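You operate a simulated robot arm through the tools that you are given. There is no shell and no other tool. Be economical: measure what you need, move in short steps, check, and stop when the job is done.

You are at the controls of a simulated robot arm. One attempt, no reset.

## Task
Move roll B 207 over to the blue cart, then park the grey cart and brake it.
Fine: it stands inside the orange lines of the cart park; brake off to roll it; the other rolls stay on it; the blue cart stays put, braked. Set down upright: what you pick out.

The check looks at the end state, three seconds after you hand in, the way a careful person would. Anything else that was tipped, shoved, dropped, spilled or broken makes it a failure.

## Robot
A 7-joint arm with a two-finger parallel gripper on a trunk, on a base that drives. Base frame: it is fixed to the floor where the robot stands at the start and does not move with it; the origin is under the middle of the robot, x ahead of it, y to its left, z up. Units: cm, degrees, N and s.
With the tool pointing down near the work surface it reaches from about 10 to 58 cm from the robot's upright axis, wherever it stands. Its first joint turns from -166.0 to 166.0 degrees. Places, roughly: blue cart brake [-80, 80, 70]; blue cart deck [-90, 30, 20]; cart park [110, -140, 0]; grey cart brake [80, 40, 70]; grey cart deck [70, -10, 20]. Payload 1.57 kg.
The TCP is the grasp point between the finger pads, 3 cm short of the fingertips. In the tool frame z runs along the fingers and y along their closing line. Largest opening 8 cm; finger width 1.7, thickness 1.2; the body of the gripper, 4 by 8.2 cm, starts 8 cm behind the TCP.
Orientation is that of the tool frame in the base frame, as a unit quaternion [x, y, z, w]. With the fingers straight down and closing along the base's y, the tool's x points along the base's -x, its y along +y and its z along -z.

## Interface
- The arm moves only by the tool jog_arm. Its argument "series" is one flat list of numbers, 6 for each row, row after row: the shift along the base's x, y, z in cm, then the turn, a rotation vector about the base's x, y, z in degrees. In form: [dx, dy, dz, rx, ry, rz, dx, dy, dz, rx, ry, rz, ...]. A call has 1 to 12 rows; each row shifts and turns the commanded pose from where the row before left it. "fingers" is the gripper command, from -1 (shut) to 1 (fully open), values between in proportion, set as the call begins (left out, the last holds). A row lasts 0.2 s, in which the tool goes at most 5 cm and 8.6 degrees; a call with a longer step from one row to the next is refused whole, and so is a gripper value outside its range. A pose out of reach is approached as far as the arm can. The call stops where the force on the tool passes 40 N (or 10 N more than at its start, if that is more) or the arm is blocked; 0.2 s more then pass. Each finger travels about 7.2 cm/s and halts on what it meets, pressing with about 38 N; the grip force reading is that of the motor and also rises with nothing between the fingers. The clock runs only during rows and for 0.2 s after the last one: add rows that do not move to give the fingers time. The reply holds the time, the measured pose of the TCP, the force on the tool along the base axes, the opening and the grip force, in the units named above and with some noise, with the torque about the TCP (base axes, N m) and any sound that the robot's microphone picked up.
- Cameras (640 x 400 px; columns grow to the right, rows downward): "scene" is now at [-2.92, 16.73, 122.26]; the picture's right is [0.40, -0.91, 0.00], its down [-0.85, -0.38, -0.36] and it looks along [0.33, 0.15, -0.93] (base axes); focal length 214 px, centre (320, 200). "wrist" rides on the gripper at [7.2, -0.7, -12.2] in the tool frame; the picture's right is [0.09, 1.00, 0.00], its down [-0.84, 0.08, -0.54] and it looks along [-0.54, 0.05, 0.84] (tool axes); focal length 238 px, centre (320, 200). There is no depth. A picture from a camera that has moved, and an enlarged one, comes with that camera's place and axes in the base frame and with its lens. The place of the scene camera against the robot may be out by one fixed shift of up to 1.2 cm in any direction.
- grab_frame(camera): a new picture of that camera. No time passes.
- lift_body(by): slides the trunk up (or, below 0, down) by that many cm; the arm and the scene camera ride with it, the base frame stays. It gives what a move gives, with no picture.
- steer(legs): drives the robot by 1 to 6 legs, each [ahead, left, turn to the left] in cm, cm and degrees, along the robot's own axes; the way and the turn of a leg run together, so that a leg with both is an arc; at most 150 cm and 180 degrees a leg. The arm and the cameras ride along, it lands a little off, and it stops where it bumps. It gives what a move gives.
- aim_head(pan, tilt): turns the head with the scene camera to pan (to the left, within 86 degrees either way) and tilt (down, from -29 to 69), counted from straight ahead of the robot. It gives what a move gives.
- zoom(camera, box): a new picture of the part [left, top, right, bottom] of that camera's present view, enlarged. No time passes.
- job_done(): hands the job in; it is judged then, once.

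Go step by step. Nothing tells you exact positions but the pictures and the camera data: compare them with the known pose of the tool, close in by small moves and look again before you grip or let go. The budget is 120 turns and 78 pictures, counting those below and the enlarged ones. Unless the task says otherwise, let go and move clear before handing in, and close with one line.

The tools are called after "Emit:" as a command line: name --argument value ..., lists and objects as JSON in quotes. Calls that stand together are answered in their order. jog_arm: Moves the arm, as the interface text tells. Its arguments: {"type":"object","properties":{"series":{"type":"array"},"fingers":{"type":"number"}},"required":["series"]} The other tools are called the same way: lift_body (by) slides the trunk up or down; steer (legs) drives the base; aim_head (pan, tilt) turns the head that bears the scene camera; grab_frame (camera) takes a picture; zoom (camera, box) takes an enlarged picture of a part of a camera's view; job_done () hands the job in.

At the start:

```text
t: 0.0
tcp_pos: [43.47, 2.99, 109.08]
tcp_rot: [0.0, 1.0, 0.0, 0.0]
contact_force: [-0.9, -0.1, 0.4]
ft_torque: [-0.01, 0.03, -0.06]
width: 7.99
grip_force: 0.1
trunk travel left (down, up): [-7.5, 40.5]
robot x, y, heading: [0.24, -0.01, 0.0]
head pan, tilt: [23.9, 68.8]
```

scene: 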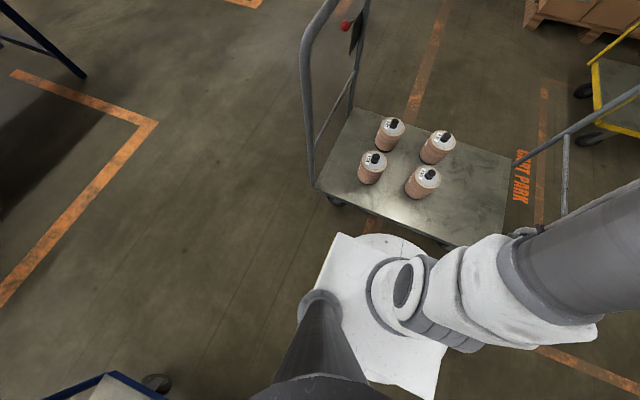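
wrist: 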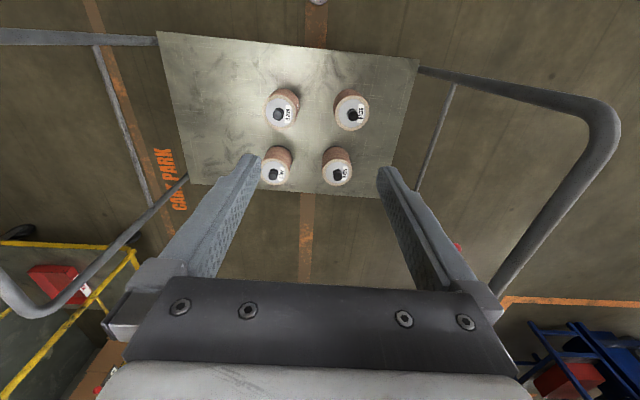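

I see the grey cart ahead with four rolls on its deck, each with a label on its top. I'll zoom in to read the labels first.

Emit:
zoom --camera "wrist" --box '[240, 70, 400, 200]'

Emit:
zoom --camera "scene" --box '[300, 90, 520, 230]'

```text
3.08 times, centred on (320, 135) of wrist
camera zoom: at [36.29, 2.37, 121.12], right [-0.09, 1.0, 0.0], down [0.84, 0.08, 0.54], along [0.54, 0.05, -0.84], focal length 733 px, centre (320, 400)
```

zoom: 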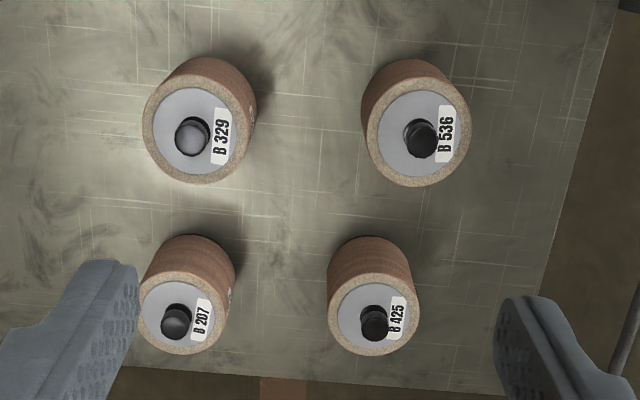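

```text
2.86 times, centred on (410, 160) of scene
camera zoom: at [-2.92, 16.73, 122.26], right [0.4, -0.91, 0.0], down [-0.85, -0.38, -0.36], along [0.33, 0.15, -0.93], focal length 613 px, centre (63, 314)
```

zoom: 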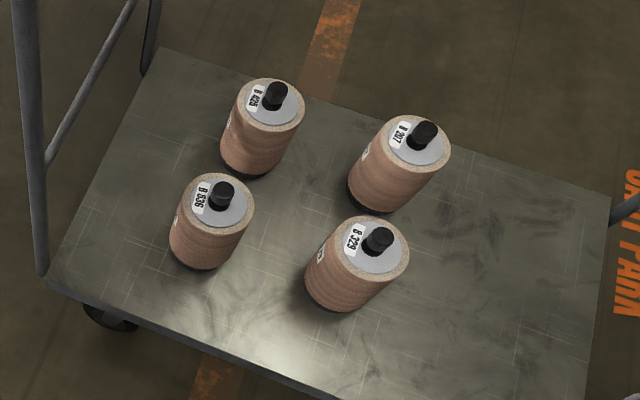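

The target B 207 is the far, right roll, with its knob near (77, -11, 41). It's too far to reach from here, so I'll look around before driving.

Emit:
aim_head --pan -50 --tilt 35

Emit:
grab_frame --camera "scene"

Emit:
aim_head --pan 30 --tilt 40

Emit:
grab_frame --camera "scene"

Emit:
aim_head --pan 86 --tilt 40

Emit:
grab_frame --camera "scene"

```text
t: 1.5
tcp_pos: [43.45, 2.99, 109.09]
tcp_rot: [0.0, 1.0, 0.0, 0.0]
contact_force: [-0.4, -0.6, -1.3]
ft_torque: [0.02, -0.06, -0.04]
width: 8.0
grip_force: 0.1
trunk travel left (down, up): [-7.5, 40.5]
robot x, y, heading: [-0.29, 0.09, -0.0]
head pan, tilt: [-50.0, 35.0]
```

```text
73 pictures are left
camera scene: at [-2.37, 7.73, 126.62], right [-0.77, -0.64, 0.0], down [-0.37, 0.44, -0.82], along [0.53, -0.63, -0.57], focal length 214 px, centre (320, 200)
```

scene: 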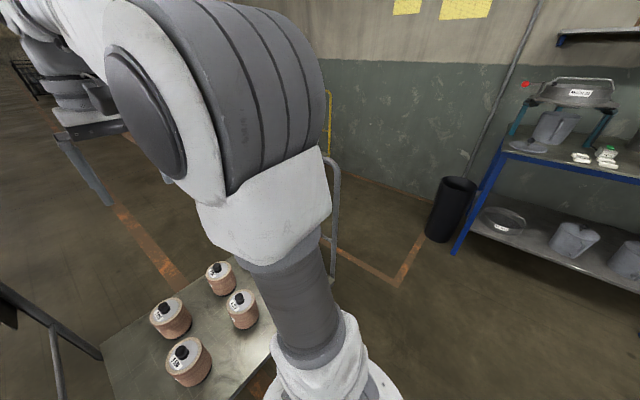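

```text
t: 3.0
tcp_pos: [43.52, 2.96, 109.08]
tcp_rot: [0.001, 1.0, 0.0, 0.001]
contact_force: [-0.2, -0.5, -0.9]
ft_torque: [0.0, 0.02, 0.02]
width: 7.99
grip_force: 0.1
trunk travel left (down, up): [-7.5, 40.5]
robot x, y, heading: [0.05, 0.09, -0.1]
head pan, tilt: [30.0, 40.0]
```

```text
72 pictures are left
camera scene: at [-0.66, 18.72, 125.87], right [0.5, -0.87, 0.0], down [-0.56, -0.32, -0.77], along [0.66, 0.38, -0.64], focal length 214 px, centre (320, 200)
```

scene: 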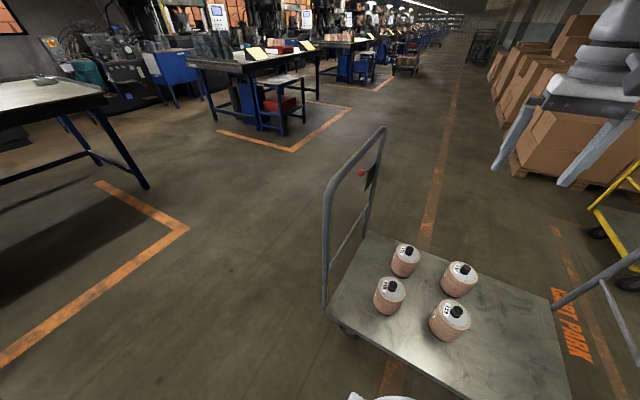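

```text
t: 4.2
tcp_pos: [43.49, 2.97, 109.0]
tcp_rot: [-0.001, 1.0, 0.0, -0.001]
contact_force: [-0.9, -1.7, 0.3]
ft_torque: [0.02, 0.0, 0.0]
width: 8.01
grip_force: 0.0
trunk travel left (down, up): [-7.5, 40.5]
robot x, y, heading: [0.08, 0.03, 0.0]
head pan, tilt: [85.9, 40.0]
```

```text
71 pictures are left
camera scene: at [-7.42, 22.95, 125.87], right [1.0, -0.07, 0.0], down [-0.05, -0.64, -0.77], along [0.05, 0.76, -0.64], focal length 214 px, centre (320, 200)
```

scene: 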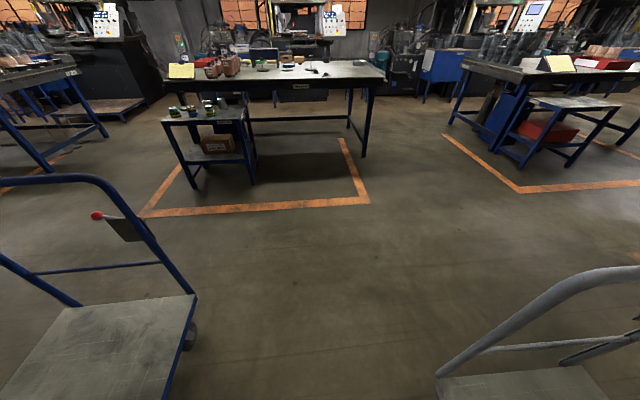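

The floor between the carts and the workstations is clear. I'll drive round to the far side of the grey cart, which is close to B 207, and face back towards it.

Emit:
steer --legs '[[0, 108, 0], [135, 0, 0], [0, 0, 180]]'

Emit:
aim_head --pan 60 --tilt 35

Emit:
grab_frame --camera "scene"

```text
t: 31.6
tcp_pos: [96.56, 105.14, 109.08]
tcp_rot: [1.0, -0.001, -0.001, 0.0]
contact_force: [0.1, -0.1, 0.9]
ft_torque: [-0.04, -0.01, 0.02]
width: 7.98
grip_force: 0.0
trunk travel left (down, up): [-7.5, 40.5]
robot x, y, heading: [140.26, 107.9, 180.2]
head pan, tilt: [85.9, 40.0]
```

```text
t: 32.5
tcp_pos: [96.53, 105.2, 109.08]
tcp_rot: [1.0, -0.001, 0.0, 0.001]
contact_force: [-0.6, 0.0, -0.5]
ft_torque: [0.0, 0.0, 0.0]
width: 7.99
grip_force: 0.0
trunk travel left (down, up): [-7.5, 40.5]
robot x, y, heading: [140.33, 107.88, 179.6]
head pan, tilt: [60.0, 35.0]
```

```text
70 pictures are left
camera scene: at [143.61, 86.96, 126.62], right [-0.87, 0.5, 0.0], down [0.29, 0.5, -0.82], along [-0.41, -0.71, -0.57], focal length 214 px, centre (320, 200)
```

scene: 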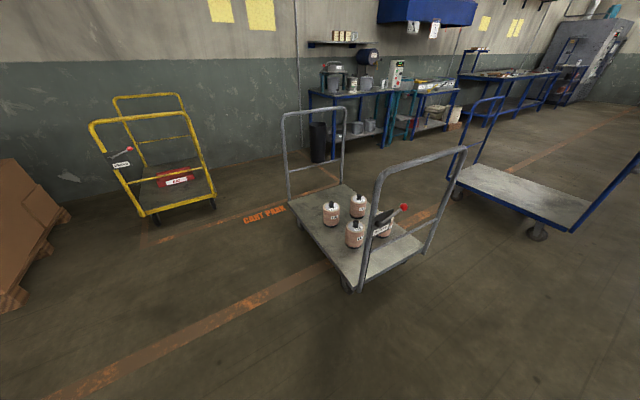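

The whole layout shows here: the yellow cart stands in the park, with the grey and blue carts to the right. I'll zoom in on the brake levers.

Emit:
zoom --camera "scene" --box '[340, 140, 480, 240]'

Emit:
zoom --camera "scene" --box '[80, 90, 360, 260]'

Emit:
steer --legs '[[0, 115, 0]]'

Emit:
aim_head --pan -20 --tilt 65

Emit:
grab_frame --camera "scene"

Emit:
grab_frame --camera "wrist"

```text
4.00 times, centred on (410, 190) of scene
camera zoom: at [143.61, 86.96, 126.62], right [-0.87, 0.5, 0.0], down [0.29, 0.5, -0.82], along [-0.41, -0.71, -0.57], focal length 858 px, centre (-40, 240)
```

zoom: 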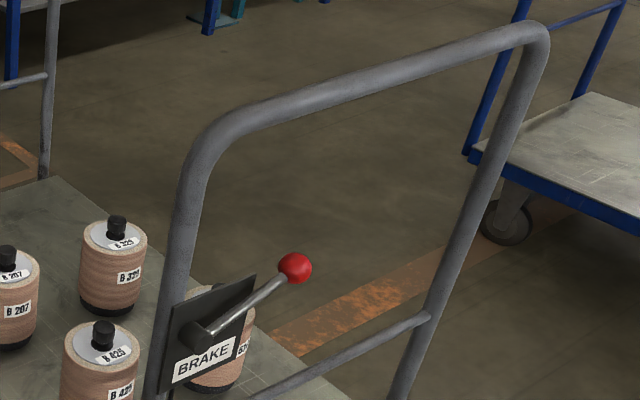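

```text
2.29 times, centred on (220, 175) of scene
camera zoom: at [143.61, 86.96, 126.62], right [-0.87, 0.5, 0.0], down [0.29, 0.5, -0.82], along [-0.41, -0.71, -0.57], focal length 490 px, centre (549, 257)
```

zoom: 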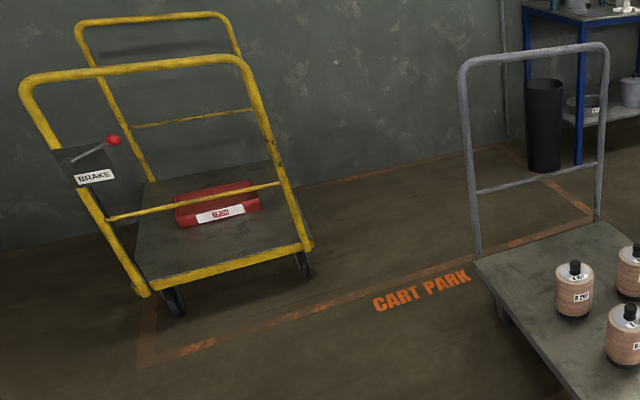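

```text
t: 41.5
tcp_pos: [95.56, -11.02, 109.04]
tcp_rot: [1.0, -0.008, 0.0, 0.0]
contact_force: [0.1, 0.4, -0.1]
ft_torque: [-0.02, 0.01, -0.01]
width: 8.01
grip_force: 0.0
trunk travel left (down, up): [-7.5, 40.5]
robot x, y, heading: [139.09, -9.04, 179.1]
head pan, tilt: [60.0, 35.0]
```

```text
t: 43.0
tcp_pos: [95.53, -10.96, 108.99]
tcp_rot: [1.0, -0.009, 0.0, -0.001]
contact_force: [0.8, -1.2, -0.3]
ft_torque: [0.03, -0.01, 0.03]
width: 7.97
grip_force: 0.1
trunk travel left (down, up): [-7.5, 40.5]
robot x, y, heading: [139.22, -8.96, 179.2]
head pan, tilt: [-20.0, 65.0]
```

```text
67 pictures are left
camera scene: at [141.14, -20.19, 122.64], right [0.36, 0.93, 0.0], down [0.85, -0.32, -0.42], along [-0.4, 0.15, -0.91], focal length 214 px, centre (320, 200)
```

scene: 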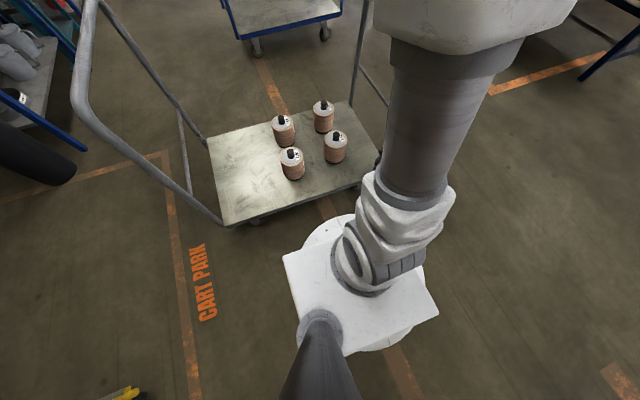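

```text
66 pictures are left
camera wrist: at [102.72, -10.42, 121.12], right [0.08, -1.0, 0.0], down [-0.84, -0.06, 0.54], along [-0.54, -0.04, -0.84], focal length 238 px, centre (320, 200)
```

wrist: 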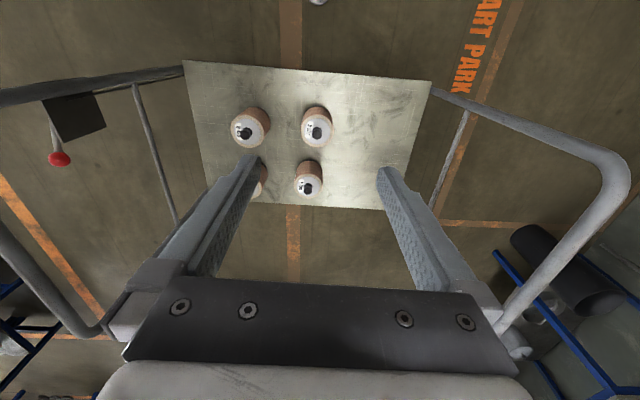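

B 207 is now the roll nearest me, at about (78, -11). There are roughly 10 cm between my base and the deck edge, so I'll edge forward 8 cm and then bring the tool over it.

Emit:
steer --legs '[[7.5, 0, 0]]'

Emit:
jog_arm --series '[0, 0, -5, 0, 0, 0, 0, 0, -5, 0, 0, 0, 0, 0, -5, 0, 0, 0, 0, 0, -5, 0, 0, 0, 0, 0, -5, 0, 0, 0, 0, 0, -5, 0, 0, 0, 0, 0, -5, 0, 0, 0, 0, 0, -5, 0, 0, 0]' --fingers 1

Emit:
grab_frame --camera "scene"

Emit:
grab_frame --camera "wrist"

```text
t: 44.2
tcp_pos: [88.14, -10.85, 109.03]
tcp_rot: [1.0, -0.008, 0.0, 0.0]
contact_force: [-0.9, -0.3, -0.6]
ft_torque: [0.0, -0.02, 0.02]
width: 7.98
grip_force: 0.1
trunk travel left (down, up): [-7.5, 40.5]
robot x, y, heading: [131.9, -8.5, 179.2]
head pan, tilt: [-20.0, 65.0]
```

```text
t: 46.0
tcp_pos: [87.91, -10.97, 68.91]
tcp_rot: [1.0, -0.008, 0.0, 0.0]
contact_force: [0.6, 1.0, 1.2]
ft_torque: [-0.01, -0.04, 0.0]
width: 7.99
grip_force: 0.1
trunk travel left (down, up): [-7.5, 40.5]
robot x, y, heading: [131.55, -9.01, 179.1]
head pan, tilt: [-20.0, 65.0]
```

```text
65 pictures are left
camera scene: at [133.75, -20.07, 122.65], right [0.36, 0.93, 0.0], down [0.85, -0.32, -0.42], along [-0.4, 0.15, -0.91], focal length 214 px, centre (320, 200)
```

scene: 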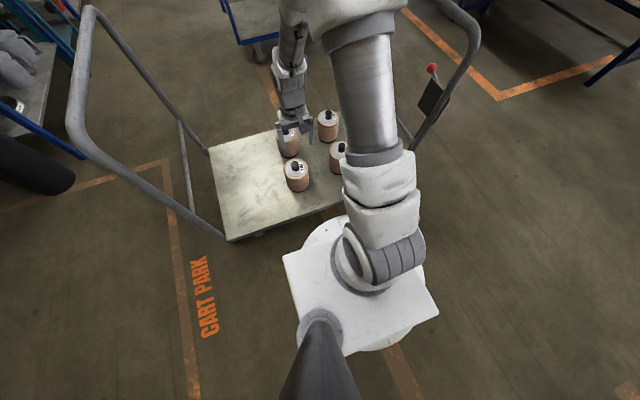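

```text
64 pictures are left
camera wrist: at [95.22, -10.31, 81.02], right [0.08, -1.0, 0.0], down [-0.84, -0.06, 0.54], along [-0.54, -0.04, -0.84], focal length 238 px, centre (320, 200)
```

wrist: 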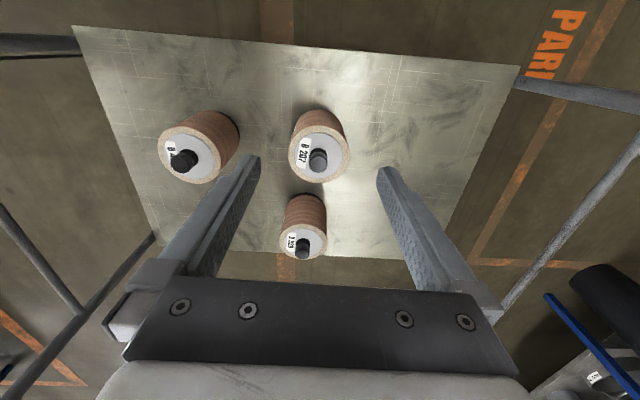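

The tool is at z 69 and B 207's knob looks to be about 9 cm further in. I'll move over it, come down a bit and look again.

Emit:
jog_arm --series '[-4, -0.2, 0, 0, 0, 0, -4.5, -0.2, -3, 0, 0, 0, 0, 0, -4, 0, 0, 0, 0, 0, 0, 0, 0, 0]'

Emit:
grab_frame --camera "wrist"

Emit:
zoom --camera "scene" --box '[220, 80, 400, 200]'

```text
refused: row 2 steps farther than a row can; nothing moved
```

```text
63 pictures are left
camera wrist: at [95.22, -10.31, 81.02], right [0.08, -1.0, 0.0], down [-0.84, -0.06, 0.54], along [-0.54, -0.04, -0.84], focal length 238 px, centre (320, 200)
```

wrist: 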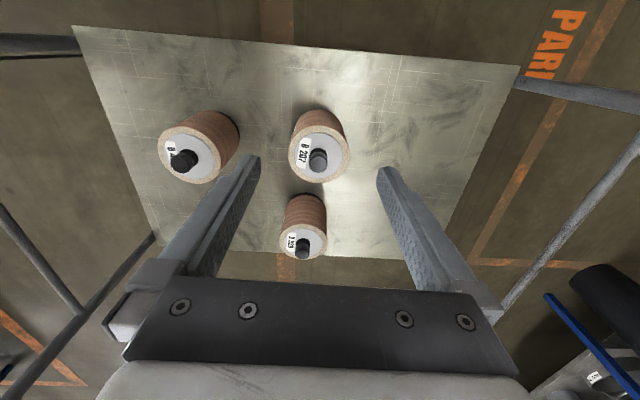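

```text
3.33 times, centred on (310, 140) of scene
camera zoom: at [133.75, -20.07, 122.65], right [0.36, 0.93, 0.0], down [0.85, -0.32, -0.42], along [-0.4, 0.15, -0.91], focal length 715 px, centre (353, 400)
```

zoom: 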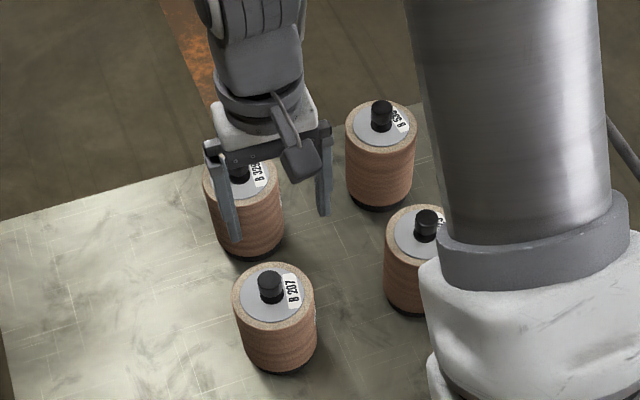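

That move was refused because row 2 was too long. The two views together put the knob top near (80, -11.5, 45), so I'll approach in smaller rows.

Emit:
jog_arm --series '[-4, -0.2, 0, 0, 0, 0, -4, -0.2, 0, 0, 0, 0, 0, 0, -4, 0, 0, 0, 0, 0, -4, 0, 0, 0, 0, 0, 0, 0, 0, 0]'

Emit:
grab_frame --camera "wrist"

Emit:
zoom --camera "scene" --box '[220, 80, 400, 200]'

```text
t: 47.2
tcp_pos: [80.12, -11.46, 61.05]
tcp_rot: [1.0, -0.009, 0.001, 0.0]
contact_force: [0.2, -0.1, -0.1]
ft_torque: [0.0, 0.0, -0.01]
width: 8.01
grip_force: 0.1
trunk travel left (down, up): [-7.5, 40.5]
robot x, y, heading: [131.78, -9.01, 178.9]
head pan, tilt: [-20.0, 65.0]
```

```text
61 pictures are left
camera wrist: at [87.19, -10.88, 73.19], right [0.08, -1.0, 0.0], down [-0.84, -0.06, 0.54], along [-0.54, -0.04, -0.84], focal length 238 px, centre (320, 200)
```

wrist: 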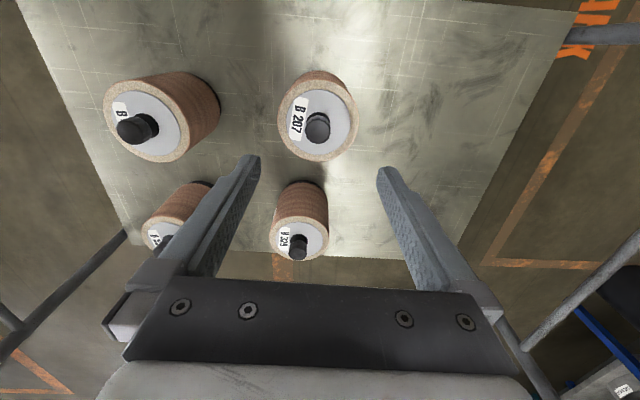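

```text
3.33 times, centred on (310, 140) of scene
camera zoom: at [133.73, -20.07, 122.64], right [0.36, 0.93, 0.0], down [0.85, -0.32, -0.42], along [-0.39, 0.15, -0.91], focal length 715 px, centre (353, 400)
```

zoom: 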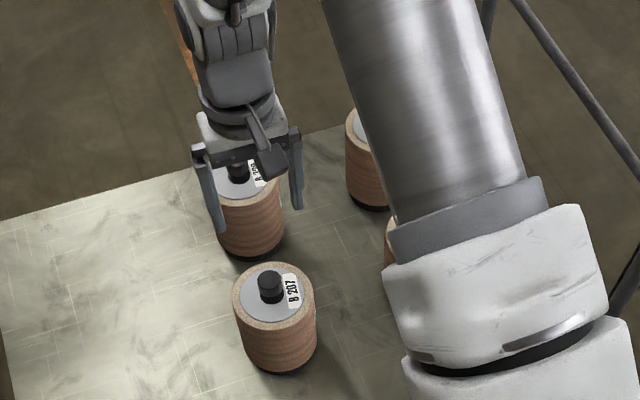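

The knob now works out at about (79.3, -11.2), top near z 44, almost directly under the tool. I'll come down to z 49 and check.

Emit:
jog_arm --series '[-0.8, 0.3, -4, 0, 0, 0, 0, 0, -4, 0, 0, 0, 0, 0, -4, 0, 0, 0, 0, 0, 0, 0, 0, 0]'

Emit:
grab_frame --camera "wrist"

Emit:
zoom --camera "scene" --box '[220, 80, 400, 200]'

```text
t: 48.2
tcp_pos: [79.12, -10.97, 48.84]
tcp_rot: [1.0, -0.008, 0.0, 0.0]
contact_force: [-0.4, -0.1, -0.7]
ft_torque: [0.0, 0.02, 0.03]
width: 8.01
grip_force: 0.1
trunk travel left (down, up): [-7.5, 40.5]
robot x, y, heading: [131.42, -8.3, 179.1]
head pan, tilt: [-20.0, 65.0]
```

```text
59 pictures are left
camera wrist: at [86.41, -10.44, 60.91], right [0.08, -1.0, 0.0], down [-0.84, -0.06, 0.54], along [-0.54, -0.04, -0.84], focal length 238 px, centre (320, 200)
```

wrist: 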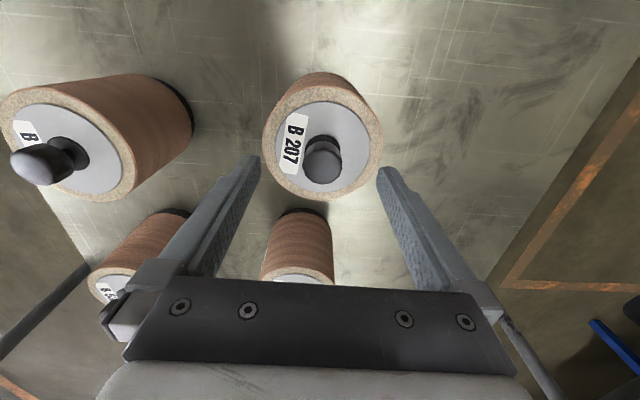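

```text
3.33 times, centred on (310, 140) of scene
camera zoom: at [133.73, -20.07, 122.64], right [0.36, 0.93, 0.0], down [0.85, -0.32, -0.42], along [-0.39, 0.15, -0.91], focal length 715 px, centre (353, 400)
```

zoom: 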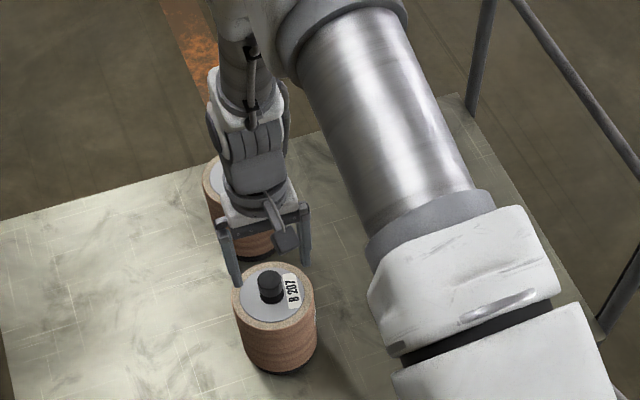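

The knob still works out at (79.3, -11.2), top z about 44.3. I'll go down so the fingertips straddle it, and look before closing.

Emit:
jog_arm --series '[0.2, -0.2, -2, 0, 0, 0, 0, 0, -1.8, 0, 0, 0, 0, 0, 0, 0, 0, 0]'

Emit:
grab_frame --camera "wrist"

Emit:
zoom --camera "scene" --box '[265, 120, 325, 180]'

```text
t: 49.0
tcp_pos: [79.49, -11.23, 45.01]
tcp_rot: [1.0, -0.009, 0.0, 0.0]
contact_force: [0.3, -0.4, -0.3]
ft_torque: [0.02, -0.04, -0.03]
width: 8.0
grip_force: 0.0
trunk travel left (down, up): [-7.5, 40.5]
robot x, y, heading: [131.49, -8.56, 179.3]
head pan, tilt: [-20.0, 65.0]
```

```text
57 pictures are left
camera wrist: at [86.62, -10.64, 57.11], right [0.08, -1.0, 0.0], down [-0.84, -0.06, 0.54], along [-0.54, -0.04, -0.84], focal length 238 px, centre (320, 200)
```

wrist: 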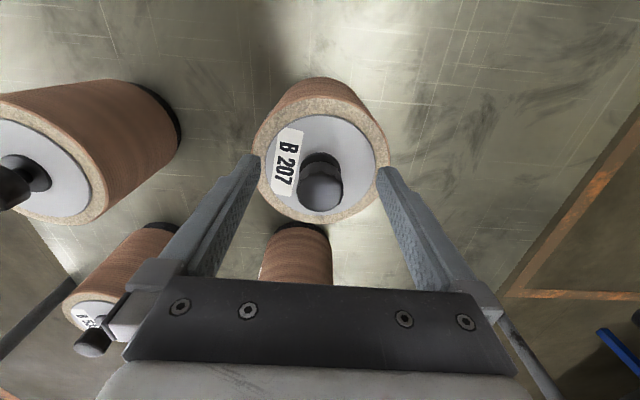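

```text
6.67 times, centred on (295, 150) of scene
camera zoom: at [133.73, -20.07, 122.64], right [0.36, 0.93, 0.0], down [0.85, -0.32, -0.42], along [-0.39, 0.15, -0.91], focal length 1430 px, centre (487, 533)
```

zoom: 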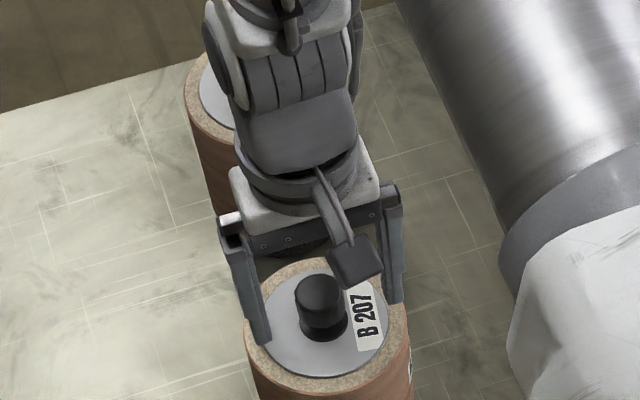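

The knob sits centred between the fingers and stands nearly 5 cm above the roll's top. I'll go down 1.5 cm more and close.

Emit:
jog_arm --series '[-0.3, -0.1, -1.4, 0, 0, 0, 0, 0, 0, 0, 0, 0]'

Emit:
jog_arm --series '[0, 0, 0, 0, 0, 0, 0, 0, 0, 0, 0, 0, 0, 0, 0, 0, 0, 0, 0, 0, 0, 0, 0, 0]' --fingers -1

Emit:
jog_arm --series '[0, 0, 1, 0, 0, 0, 0, 0, 1, 0, 0, 0, 0, 0, 1, 0, 0, 0, 0, 0, 0, 0, 0, 0]'

Emit:
grab_frame --camera "wrist"

Emit:
grab_frame --camera "scene"

```text
t: 49.6
tcp_pos: [79.07, -11.34, 43.71]
tcp_rot: [1.0, -0.008, 0.0, 0.0]
contact_force: [0.4, -0.1, -0.8]
ft_torque: [-0.04, -0.01, -0.02]
width: 7.99
grip_force: 0.0
trunk travel left (down, up): [-7.5, 40.5]
robot x, y, heading: [131.72, -8.68, 178.9]
head pan, tilt: [-20.0, 65.0]
```

```text
t: 50.6
tcp_pos: [79.22, -11.33, 43.47]
tcp_rot: [1.0, -0.008, 0.0, 0.0]
contact_force: [1.3, -1.6, -0.8]
ft_torque: [-0.07, 0.01, -0.01]
width: 3.12
grip_force: 38.3
trunk travel left (down, up): [-7.5, 40.5]
robot x, y, heading: [132.02, -8.37, 179.1]
head pan, tilt: [-20.0, 65.0]
```

```text
t: 51.6
tcp_pos: [79.39, -11.24, 46.62]
tcp_rot: [1.0, -0.008, 0.001, 0.0]
contact_force: [-0.1, -0.5, -13.0]
ft_torque: [0.02, -0.15, -0.02]
width: 3.09
grip_force: 38.0
trunk travel left (down, up): [-7.5, 40.5]
robot x, y, heading: [131.49, -8.82, 179.1]
head pan, tilt: [-20.0, 65.0]
```

```text
55 pictures are left
camera wrist: at [86.52, -10.69, 58.8], right [0.08, -1.0, 0.0], down [-0.84, -0.06, 0.54], along [-0.54, -0.04, -0.84], focal length 238 px, centre (320, 200)
```

wrist: 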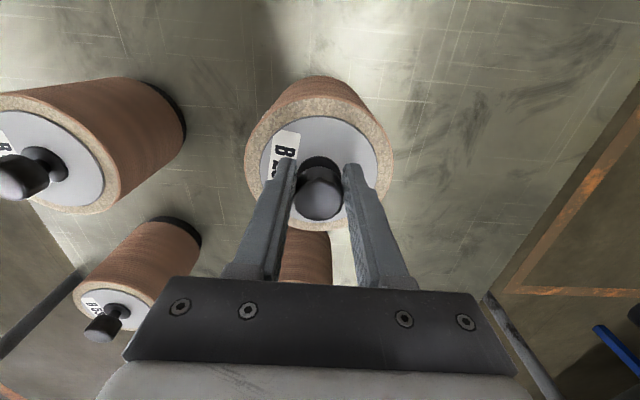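

```text
54 pictures are left
camera scene: at [133.65, -20.08, 122.64], right [0.36, 0.93, 0.0], down [0.85, -0.32, -0.42], along [-0.39, 0.15, -0.91], focal length 214 px, centre (320, 200)
```

scene: 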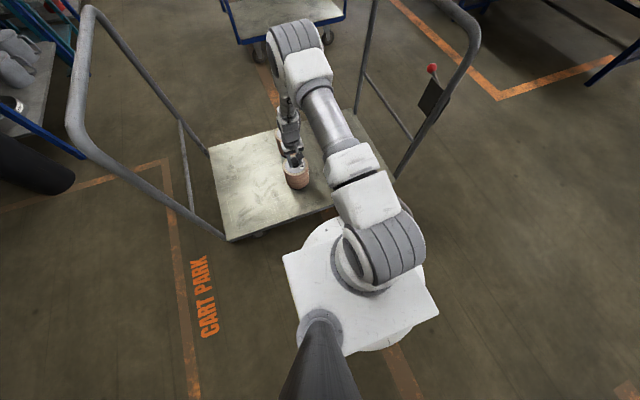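

B 207 is held, with 13 N on the wrist. I'll lift it straight up above the other rolls and draw it towards me.

Emit:
jog_arm --series '[0, 0, 2, 0, 0, 0, 0, 0, 3, 0, 0, 0, 0, 0, 3, 0, 0, 0, 0, 0, 3, 0, 0, 0, 0, 0, 3, 0, 0, 0, 0, 0, 3, 0, 0, 0, 0, 0, 3, 0, 0, 0, 0, 0, 3, 0, 0, 0, 0, 0, 3, 0, 0, 0, 0, 0, 3, 0, 0, 0, 0, 0, 3, 0, 0, 0, 0, 0, 2, 0, 0, 0]'

Emit:
jog_arm --series '[1, 0, 0, 0, 0, 0, 2, 0, 0, 0, 0, 0, 3, 0, 0, 0, 0, 0, 3, 0, 0, 0, 0, 0, 3, 0, 0, 0, 0, 0, 2, 0, 0, 0, 0, 0, 1, 0, 0, 0, 0, 0, 0, 0, 0, 0, 0, 0]'

Emit:
grab_frame --camera "wrist"

```text
t: 54.2
tcp_pos: [79.1, -11.26, 80.68]
tcp_rot: [1.0, -0.007, 0.002, 0.0]
contact_force: [-0.3, 0.9, -14.4]
ft_torque: [-0.01, -0.17, 0.01]
width: 3.12
grip_force: 38.0
trunk travel left (down, up): [-7.5, 40.5]
robot x, y, heading: [131.58, -8.34, 179.2]
head pan, tilt: [-20.0, 65.0]
```

```text
t: 56.0
tcp_pos: [94.23, -11.37, 80.87]
tcp_rot: [1.0, -0.008, 0.0, 0.0]
contact_force: [1.0, -0.1, -14.6]
ft_torque: [-0.01, -0.17, 0.03]
width: 3.09
grip_force: 38.0
trunk travel left (down, up): [-7.5, 40.5]
robot x, y, heading: [131.4, -8.65, 179.1]
head pan, tilt: [-20.0, 65.0]
```

```text
53 pictures are left
camera wrist: at [101.42, -10.78, 93.01], right [0.08, -1.0, 0.0], down [-0.84, -0.06, 0.54], along [-0.54, -0.04, -0.84], focal length 238 px, centre (320, 200)
```

wrist: 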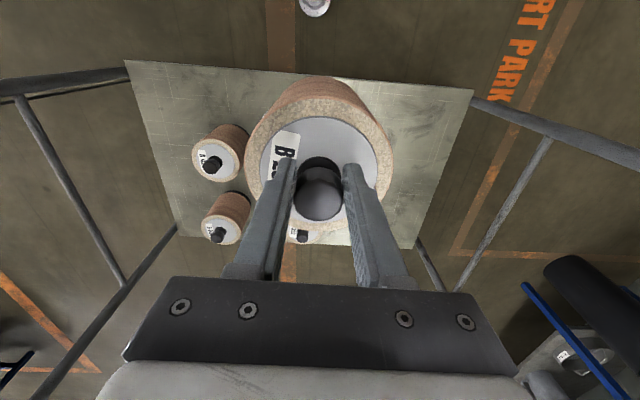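

The roll hangs upright and clear, and the other three are undisturbed. I'll drive back the same way and round to the front of the blue cart.

Emit:
steer --legs '[[-20, 0, 0], [0, -115, 0], [100, 0, 0], [60, 0, 0]]'

Emit:
aim_head --pan 20 --tilt 45

Emit:
grab_frame --camera "scene"

Emit:
grab_frame --camera "wrist"

```text
t: 76.7
tcp_pos: [-41.93, 107.26, 80.82]
tcp_rot: [1.0, -0.01, 0.001, 0.001]
contact_force: [-0.2, 0.1, -14.0]
ft_torque: [0.02, -0.16, 0.01]
width: 3.04
grip_force: 38.5
trunk travel left (down, up): [-7.5, 40.5]
robot x, y, heading: [-4.68, 109.87, 179.0]
head pan, tilt: [-20.0, 65.0]
```

```text
t: 77.8
tcp_pos: [-41.96, 107.18, 80.95]
tcp_rot: [1.0, -0.01, 0.0, 0.0]
contact_force: [0.7, 0.5, -13.2]
ft_torque: [0.0, -0.17, -0.03]
width: 3.04
grip_force: 37.9
trunk travel left (down, up): [-7.5, 40.5]
robot x, y, heading: [-4.38, 110.1, 179.0]
head pan, tilt: [20.0, 45.0]
```

```text
52 pictures are left
camera scene: at [-4.52, 93.48, 125.14], right [-0.32, 0.95, 0.0], down [0.67, 0.23, -0.71], along [-0.67, -0.23, -0.71], focal length 214 px, centre (320, 200)
```

scene: 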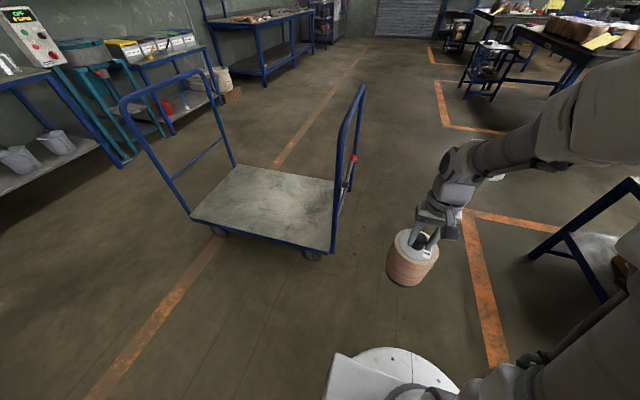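

```text
51 pictures are left
camera wrist: at [-34.72, 107.69, 92.99], right [0.07, -1.0, 0.0], down [-0.84, -0.06, 0.54], along [-0.54, -0.04, -0.84], focal length 238 px, centre (320, 200)
```

wrist: 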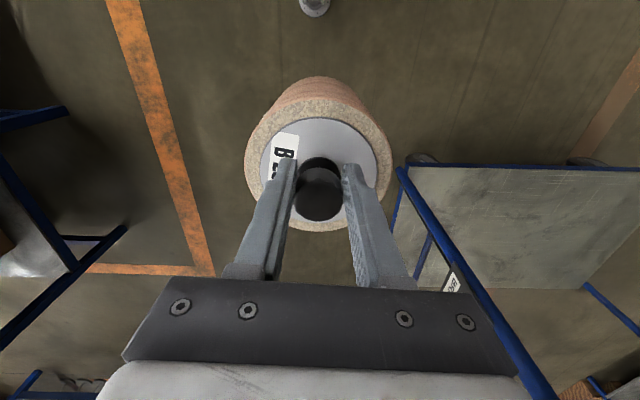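

The blue cart's deck edge is at x ≈ -66, running from y -16 to 78, and it's empty. I'll slide over to its middle and then move up to it.

Emit:
steer --legs '[[0, 79, 0], [22, 0, 0]]'

Emit:
aim_head --pan -20 --tilt 65

Emit:
grab_frame --camera "scene"

```text
t: 85.7
tcp_pos: [-65.46, 29.72, 80.9]
tcp_rot: [1.0, -0.006, 0.001, 0.0]
contact_force: [0.8, 0.1, -13.5]
ft_torque: [0.03, -0.18, 0.07]
width: 3.02
grip_force: 38.2
trunk travel left (down, up): [-7.5, 40.5]
robot x, y, heading: [-27.92, 32.64, 179.5]
head pan, tilt: [20.0, 45.0]
```

```text
t: 86.7
tcp_pos: [-65.34, 29.65, 80.81]
tcp_rot: [1.0, -0.006, 0.001, 0.0]
contact_force: [-0.8, -0.7, -13.7]
ft_torque: [0.01, -0.19, -0.02]
width: 3.04
grip_force: 37.8
trunk travel left (down, up): [-7.5, 40.5]
robot x, y, heading: [-28.05, 32.54, 179.2]
head pan, tilt: [-20.0, 65.0]
```

```text
50 pictures are left
camera scene: at [-25.93, 21.13, 122.64], right [0.35, 0.94, 0.0], down [0.85, -0.32, -0.42], along [-0.4, 0.15, -0.91], focal length 214 px, centre (320, 200)
```

scene: 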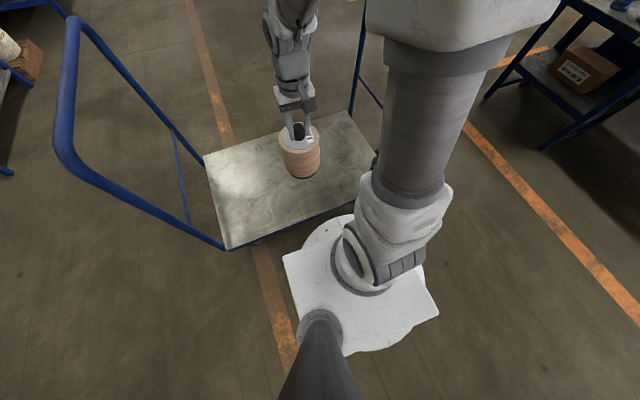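

I'll extend over the deck and lower to just above where the roll should rest.

Emit:
jog_arm --series '[-1, 0, 0, 0, 0, 0, -2.5, 0, 0, 0, 0, 0, -3, 0, 0, 0, 0, 0, -3, 0, 0, 0, 0, 0, -3, 0, 0, 0, 0, 0, -3, 0, 0, 0, 0, 0, -1, 0, 0, 0, 0, 0, 0, 0, 0, 0, 0, 0]'

Emit:
jog_arm --series '[0, 0, -2, 0, 0, 0, 0, 0, -3, 0, 0, 0, 0, 0, -3, 0, 0, 0, 0, 0, -3, 0, 0, 0, 0, 0, -3, 0, 0, 0, 0, 0, -3, 0, 0, 0, 0, 0, -3, 0, 0, 0, 0, 0, -3, 0, 0, 0, 0, 0, -3, 0, 0, 0, 0, 0, -3, 0, 0, 0, 0, 0, -2, 0, 0, 0, 0, 0, -1, 0, 0, 0]'

Emit:
grab_frame --camera "wrist"

Emit:
zoom --camera "scene" --box '[200, 80, 400, 220]'

```text
t: 88.5
tcp_pos: [-81.83, 29.73, 80.8]
tcp_rot: [1.0, -0.007, 0.002, 0.0]
contact_force: [0.0, 0.3, -13.7]
ft_torque: [0.02, -0.18, 0.01]
width: 3.0
grip_force: 37.9
trunk travel left (down, up): [-7.5, 40.5]
robot x, y, heading: [-28.43, 32.99, 179.4]
head pan, tilt: [-20.0, 65.0]
```

```text
t: 91.1
tcp_pos: [-81.8, 29.59, 48.86]
tcp_rot: [1.0, -0.006, 0.001, 0.0]
contact_force: [0.4, -0.1, -13.0]
ft_torque: [-0.01, -0.18, 0.0]
width: 3.02
grip_force: 38.3
trunk travel left (down, up): [-7.5, 40.5]
robot x, y, heading: [-27.44, 32.92, 179.3]
head pan, tilt: [-20.0, 65.0]
```

```text
49 pictures are left
camera wrist: at [-74.67, 30.26, 60.93], right [0.08, -1.0, 0.0], down [-0.84, -0.07, 0.54], along [-0.54, -0.04, -0.84], focal length 238 px, centre (320, 200)
```

wrist: 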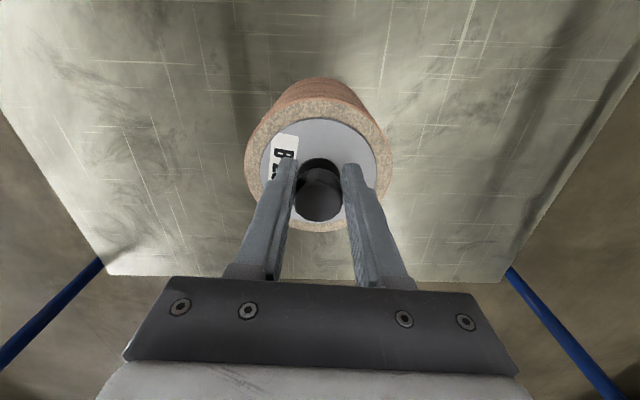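

```text
2.86 times, centred on (300, 150) of scene
camera zoom: at [-25.94, 21.13, 122.64], right [0.35, 0.94, 0.0], down [0.85, -0.32, -0.42], along [-0.39, 0.15, -0.91], focal length 613 px, centre (377, 343)
```

zoom: 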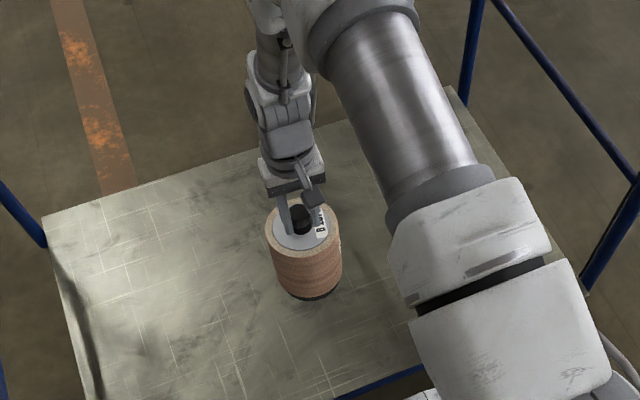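

The roll is over the deck, a few centimetres up. I'll lower it gently until the wrist force shows contact.

Emit:
jog_arm --series '[0, 0, -1, 0, 0, 0, 0, 0, -1, 0, 0, 0, 0, 0, -1, 0, 0, 0, 0, 0, -1, 0, 0, 0, 0, 0, 0, 0, 0, 0]'

Emit:
jog_arm --series '[0, 0, -0.4, 0, 0, 0, 0, 0, -0.4, 0, 0, 0, 0, 0, 0, 0, 0, 0]'

```text
t: 92.3
tcp_pos: [-81.93, 29.66, 44.84]
tcp_rot: [1.0, -0.006, 0.002, 0.001]
contact_force: [1.3, 0.0, -14.1]
ft_torque: [-0.03, -0.16, -0.01]
width: 3.0
grip_force: 38.2
trunk travel left (down, up): [-7.5, 40.5]
robot x, y, heading: [-27.94, 32.8, 179.2]
head pan, tilt: [-20.0, 65.0]
```

```text
t: 93.1
tcp_pos: [-81.99, 29.63, 44.06]
tcp_rot: [1.0, -0.006, 0.001, 0.001]
contact_force: [-0.2, -0.3, -13.0]
ft_torque: [0.02, -0.17, 0.04]
width: 3.01
grip_force: 37.8
trunk travel left (down, up): [-7.5, 40.5]
robot x, y, heading: [-28.17, 32.66, 179.5]
head pan, tilt: [-20.0, 65.0]
```

Emit:
jog_arm --series '[0, 0, -0.4, 0, 0, 0, 0, 0, 0, 0, 0, 0]'

Emit:
jog_arm --series '[0, 0, -0.3, 0, 0, 0, 0, 0, 0, 0, 0, 0]'

```text
t: 93.7
tcp_pos: [-81.88, 29.51, 43.75]
tcp_rot: [1.0, -0.006, 0.001, -0.001]
contact_force: [2.7, -0.4, -5.5]
ft_torque: [-0.01, -0.16, 0.01]
width: 3.01
grip_force: 38.4
trunk travel left (down, up): [-7.5, 40.5]
robot x, y, heading: [-28.09, 32.51, 179.7]
head pan, tilt: [-20.0, 65.0]
```

```text
t: 94.3
tcp_pos: [-81.92, 29.67, 43.8]
tcp_rot: [1.0, -0.005, -0.001, 0.0]
contact_force: [16.4, 0.3, 34.7]
ft_torque: [0.1, -0.39, -0.08]
width: 3.01
grip_force: 37.5
trunk travel left (down, up): [-7.5, 40.5]
robot x, y, heading: [-28.34, 32.23, 179.1]
head pan, tilt: [-20.0, 65.0]
```

The roll is on the deck and I'm pressing a little, so I'll ease off 0.3 cm, then open and lift clear.

Emit:
jog_arm --series '[0, 0, 0.25, 0, 0, 0, 0, 0, 0, 0, 0, 0]'

Emit:
jog_arm --series '[0, 0, 0, 0, 0, 0, 0, 0, 0, 0, 0, 0, 0, 0, 0, 0, 0, 0, 0, 0, 0, 0, 0, 0]' --fingers 1

Emit:
jog_arm --series '[0, 0, 2, 0, 0, 0, 0, 0, 3, 0, 0, 0, 0, 0, 4, 0, 0, 0, 0, 0, 4, 0, 0, 0, 0, 0, 4, 0, 0, 0, 0, 0, 4, 0, 0, 0, 0, 0, 4, 0, 0, 0, 0, 0, 4, 0, 0, 0, 0, 0, 4, 0, 0, 0, 0, 0, 4, 0, 0, 0]'

Emit:
grab_frame --camera "wrist"

Emit:
grab_frame --camera "scene"

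```text
t: 94.9
tcp_pos: [-81.89, 29.62, 43.72]
tcp_rot: [1.0, -0.006, -0.001, 0.001]
contact_force: [10.3, 0.8, 22.9]
ft_torque: [-0.02, 0.11, -0.01]
width: 2.99
grip_force: 38.1
trunk travel left (down, up): [-7.5, 40.5]
robot x, y, heading: [-28.17, 32.44, 179.5]
head pan, tilt: [-20.0, 65.0]
```

```text
t: 95.9
tcp_pos: [-81.98, 29.65, 43.67]
tcp_rot: [1.0, -0.006, 0.0, 0.0]
contact_force: [0.0, 0.2, -0.4]
ft_torque: [-0.02, 0.02, 0.01]
width: 7.98
grip_force: 0.0
trunk travel left (down, up): [-7.5, 40.5]
robot x, y, heading: [-27.82, 32.56, 179.2]
head pan, tilt: [-20.0, 65.0]
```

```text
t: 98.1
tcp_pos: [-82.03, 29.74, 80.63]
tcp_rot: [1.0, -0.007, 0.0, 0.0]
contact_force: [1.1, 0.3, -0.6]
ft_torque: [0.02, -0.01, 0.03]
width: 8.02
grip_force: 0.0
trunk travel left (down, up): [-7.5, 40.5]
robot x, y, heading: [-28.2, 32.82, 179.5]
head pan, tilt: [-20.0, 65.0]
```

```text
47 pictures are left
camera wrist: at [-74.9, 30.39, 92.84], right [0.08, -1.0, 0.0], down [-0.84, -0.07, 0.54], along [-0.54, -0.04, -0.84], focal length 238 px, centre (320, 200)
```

wrist: 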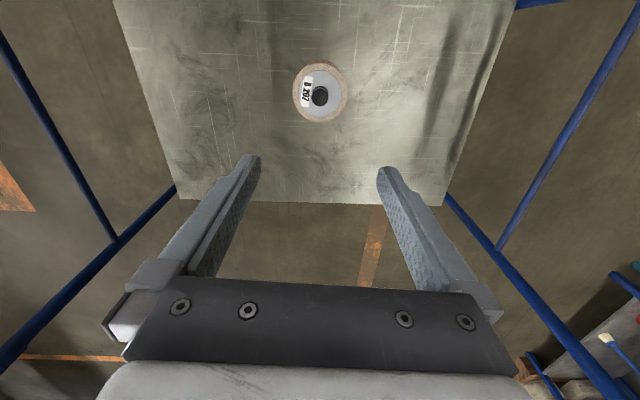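

```text
46 pictures are left
camera scene: at [-25.88, 21.14, 122.64], right [0.35, 0.94, 0.0], down [0.85, -0.32, -0.42], along [-0.4, 0.15, -0.91], focal length 214 px, centre (320, 200)
```

scene: 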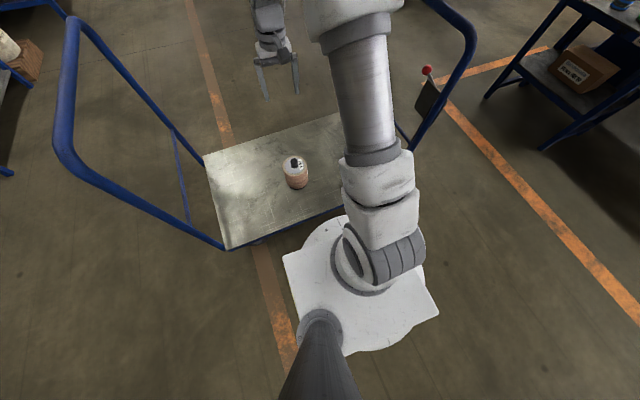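

B 207 stands upright on the blue cart. Now I'll retract, back out and drive round to the brake end of the grey cart, facing -y.

Emit:
jog_arm --series '[4, 0, 2, 0, 0, 0, 4, 0, 2, 0, 0, 0, 4, 0, 2, 0, 0, 0, 4, 0, 2, 0, 0, 0]'

Emit:
steer --legs '[[-25, 0, 0], [0, -82, 0], [0, 0, 90.5], [0, 72, 0]]'

Emit:
aim_head --pan 20 --tilt 40

Emit:
grab_frame --camera "scene"

Emit:
grab_frame --camera "wrist"

```text
t: 99.1
tcp_pos: [-65.85, 29.68, 88.49]
tcp_rot: [1.0, -0.006, 0.001, 0.001]
contact_force: [0.5, 0.0, 0.3]
ft_torque: [-0.02, -0.02, -0.02]
width: 8.0
grip_force: 0.0
trunk travel left (down, up): [-7.5, 40.5]
robot x, y, heading: [-27.88, 32.63, 179.2]
head pan, tilt: [-20.0, 65.0]
```

```text
t: 118.0
tcp_pos: [72.98, 74.36, 88.48]
tcp_rot: [0.714, 0.7, 0.001, -0.001]
contact_force: [0.0, 0.7, 0.1]
ft_torque: [-0.01, -0.02, 0.01]
width: 7.99
grip_force: 0.0
trunk travel left (down, up): [-7.5, 40.5]
robot x, y, heading: [70.18, 112.36, -91.2]
head pan, tilt: [-20.0, 65.0]
```

```text
t: 119.1
tcp_pos: [73.07, 74.47, 88.42]
tcp_rot: [0.715, 0.699, 0.0, 0.0]
contact_force: [0.2, 0.2, 0.1]
ft_torque: [-0.04, -0.01, 0.01]
width: 7.99
grip_force: 0.1
trunk travel left (down, up): [-7.5, 40.5]
robot x, y, heading: [70.26, 112.52, -91.1]
head pan, tilt: [20.0, 40.0]
```

```text
45 pictures are left
camera scene: at [87.27, 112.63, 125.87], right [-0.95, -0.32, 0.0], down [-0.21, 0.61, -0.77], along [0.25, -0.72, -0.64], focal length 214 px, centre (320, 200)
```

scene: 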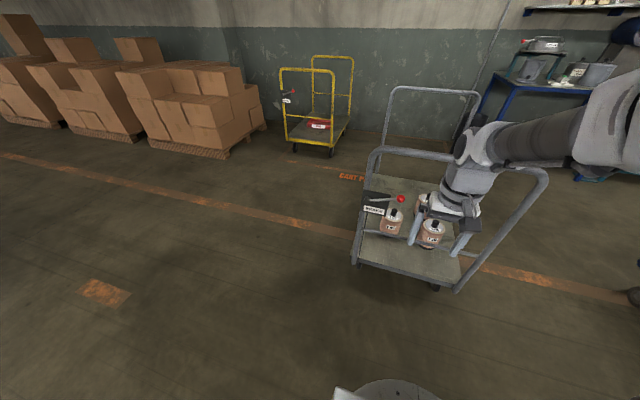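

```text
44 pictures are left
camera wrist: at [72.52, 81.73, 100.59], right [1.0, 0.07, 0.0], down [0.06, -0.84, 0.54], along [0.04, -0.54, -0.84], focal length 238 px, centre (320, 200)
```

wrist: 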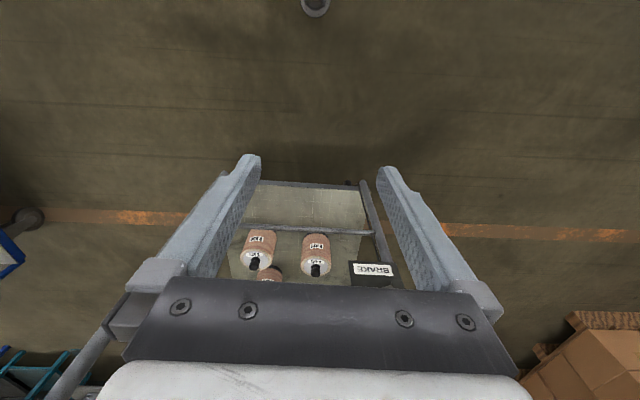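

I'm facing the brake end of the grey cart. I'll zoom in to read the lever, with the yellow cart's lever for comparison.

Emit:
zoom --camera "scene" --box '[345, 140, 555, 300]'

Emit:
zoom --camera "scene" --box '[270, 60, 370, 160]'

```text
2.50 times, centred on (450, 220) of scene
camera zoom: at [87.27, 112.63, 125.87], right [-0.95, -0.32, 0.0], down [-0.21, 0.61, -0.77], along [0.25, -0.72, -0.64], focal length 536 px, centre (-5, 150)
```

zoom: 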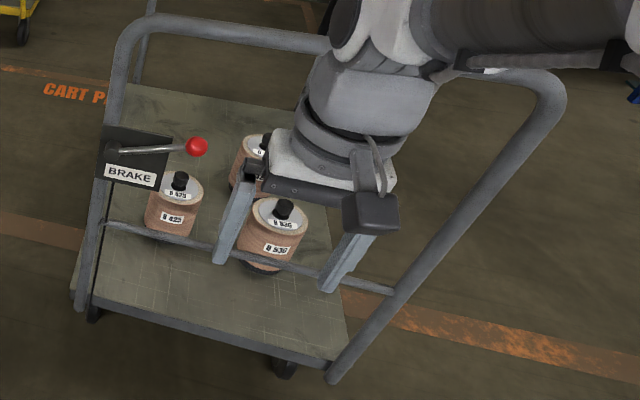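

```text
4.00 times, centred on (320, 110) of scene
camera zoom: at [87.27, 112.63, 125.87], right [-0.95, -0.32, 0.0], down [-0.21, 0.61, -0.77], along [0.25, -0.72, -0.64], focal length 858 px, centre (320, 560)
```

zoom: 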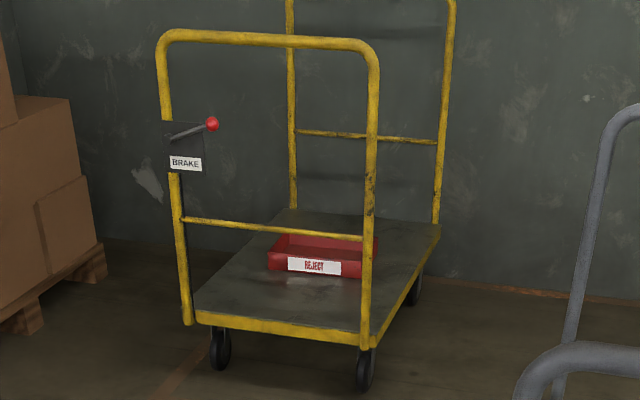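

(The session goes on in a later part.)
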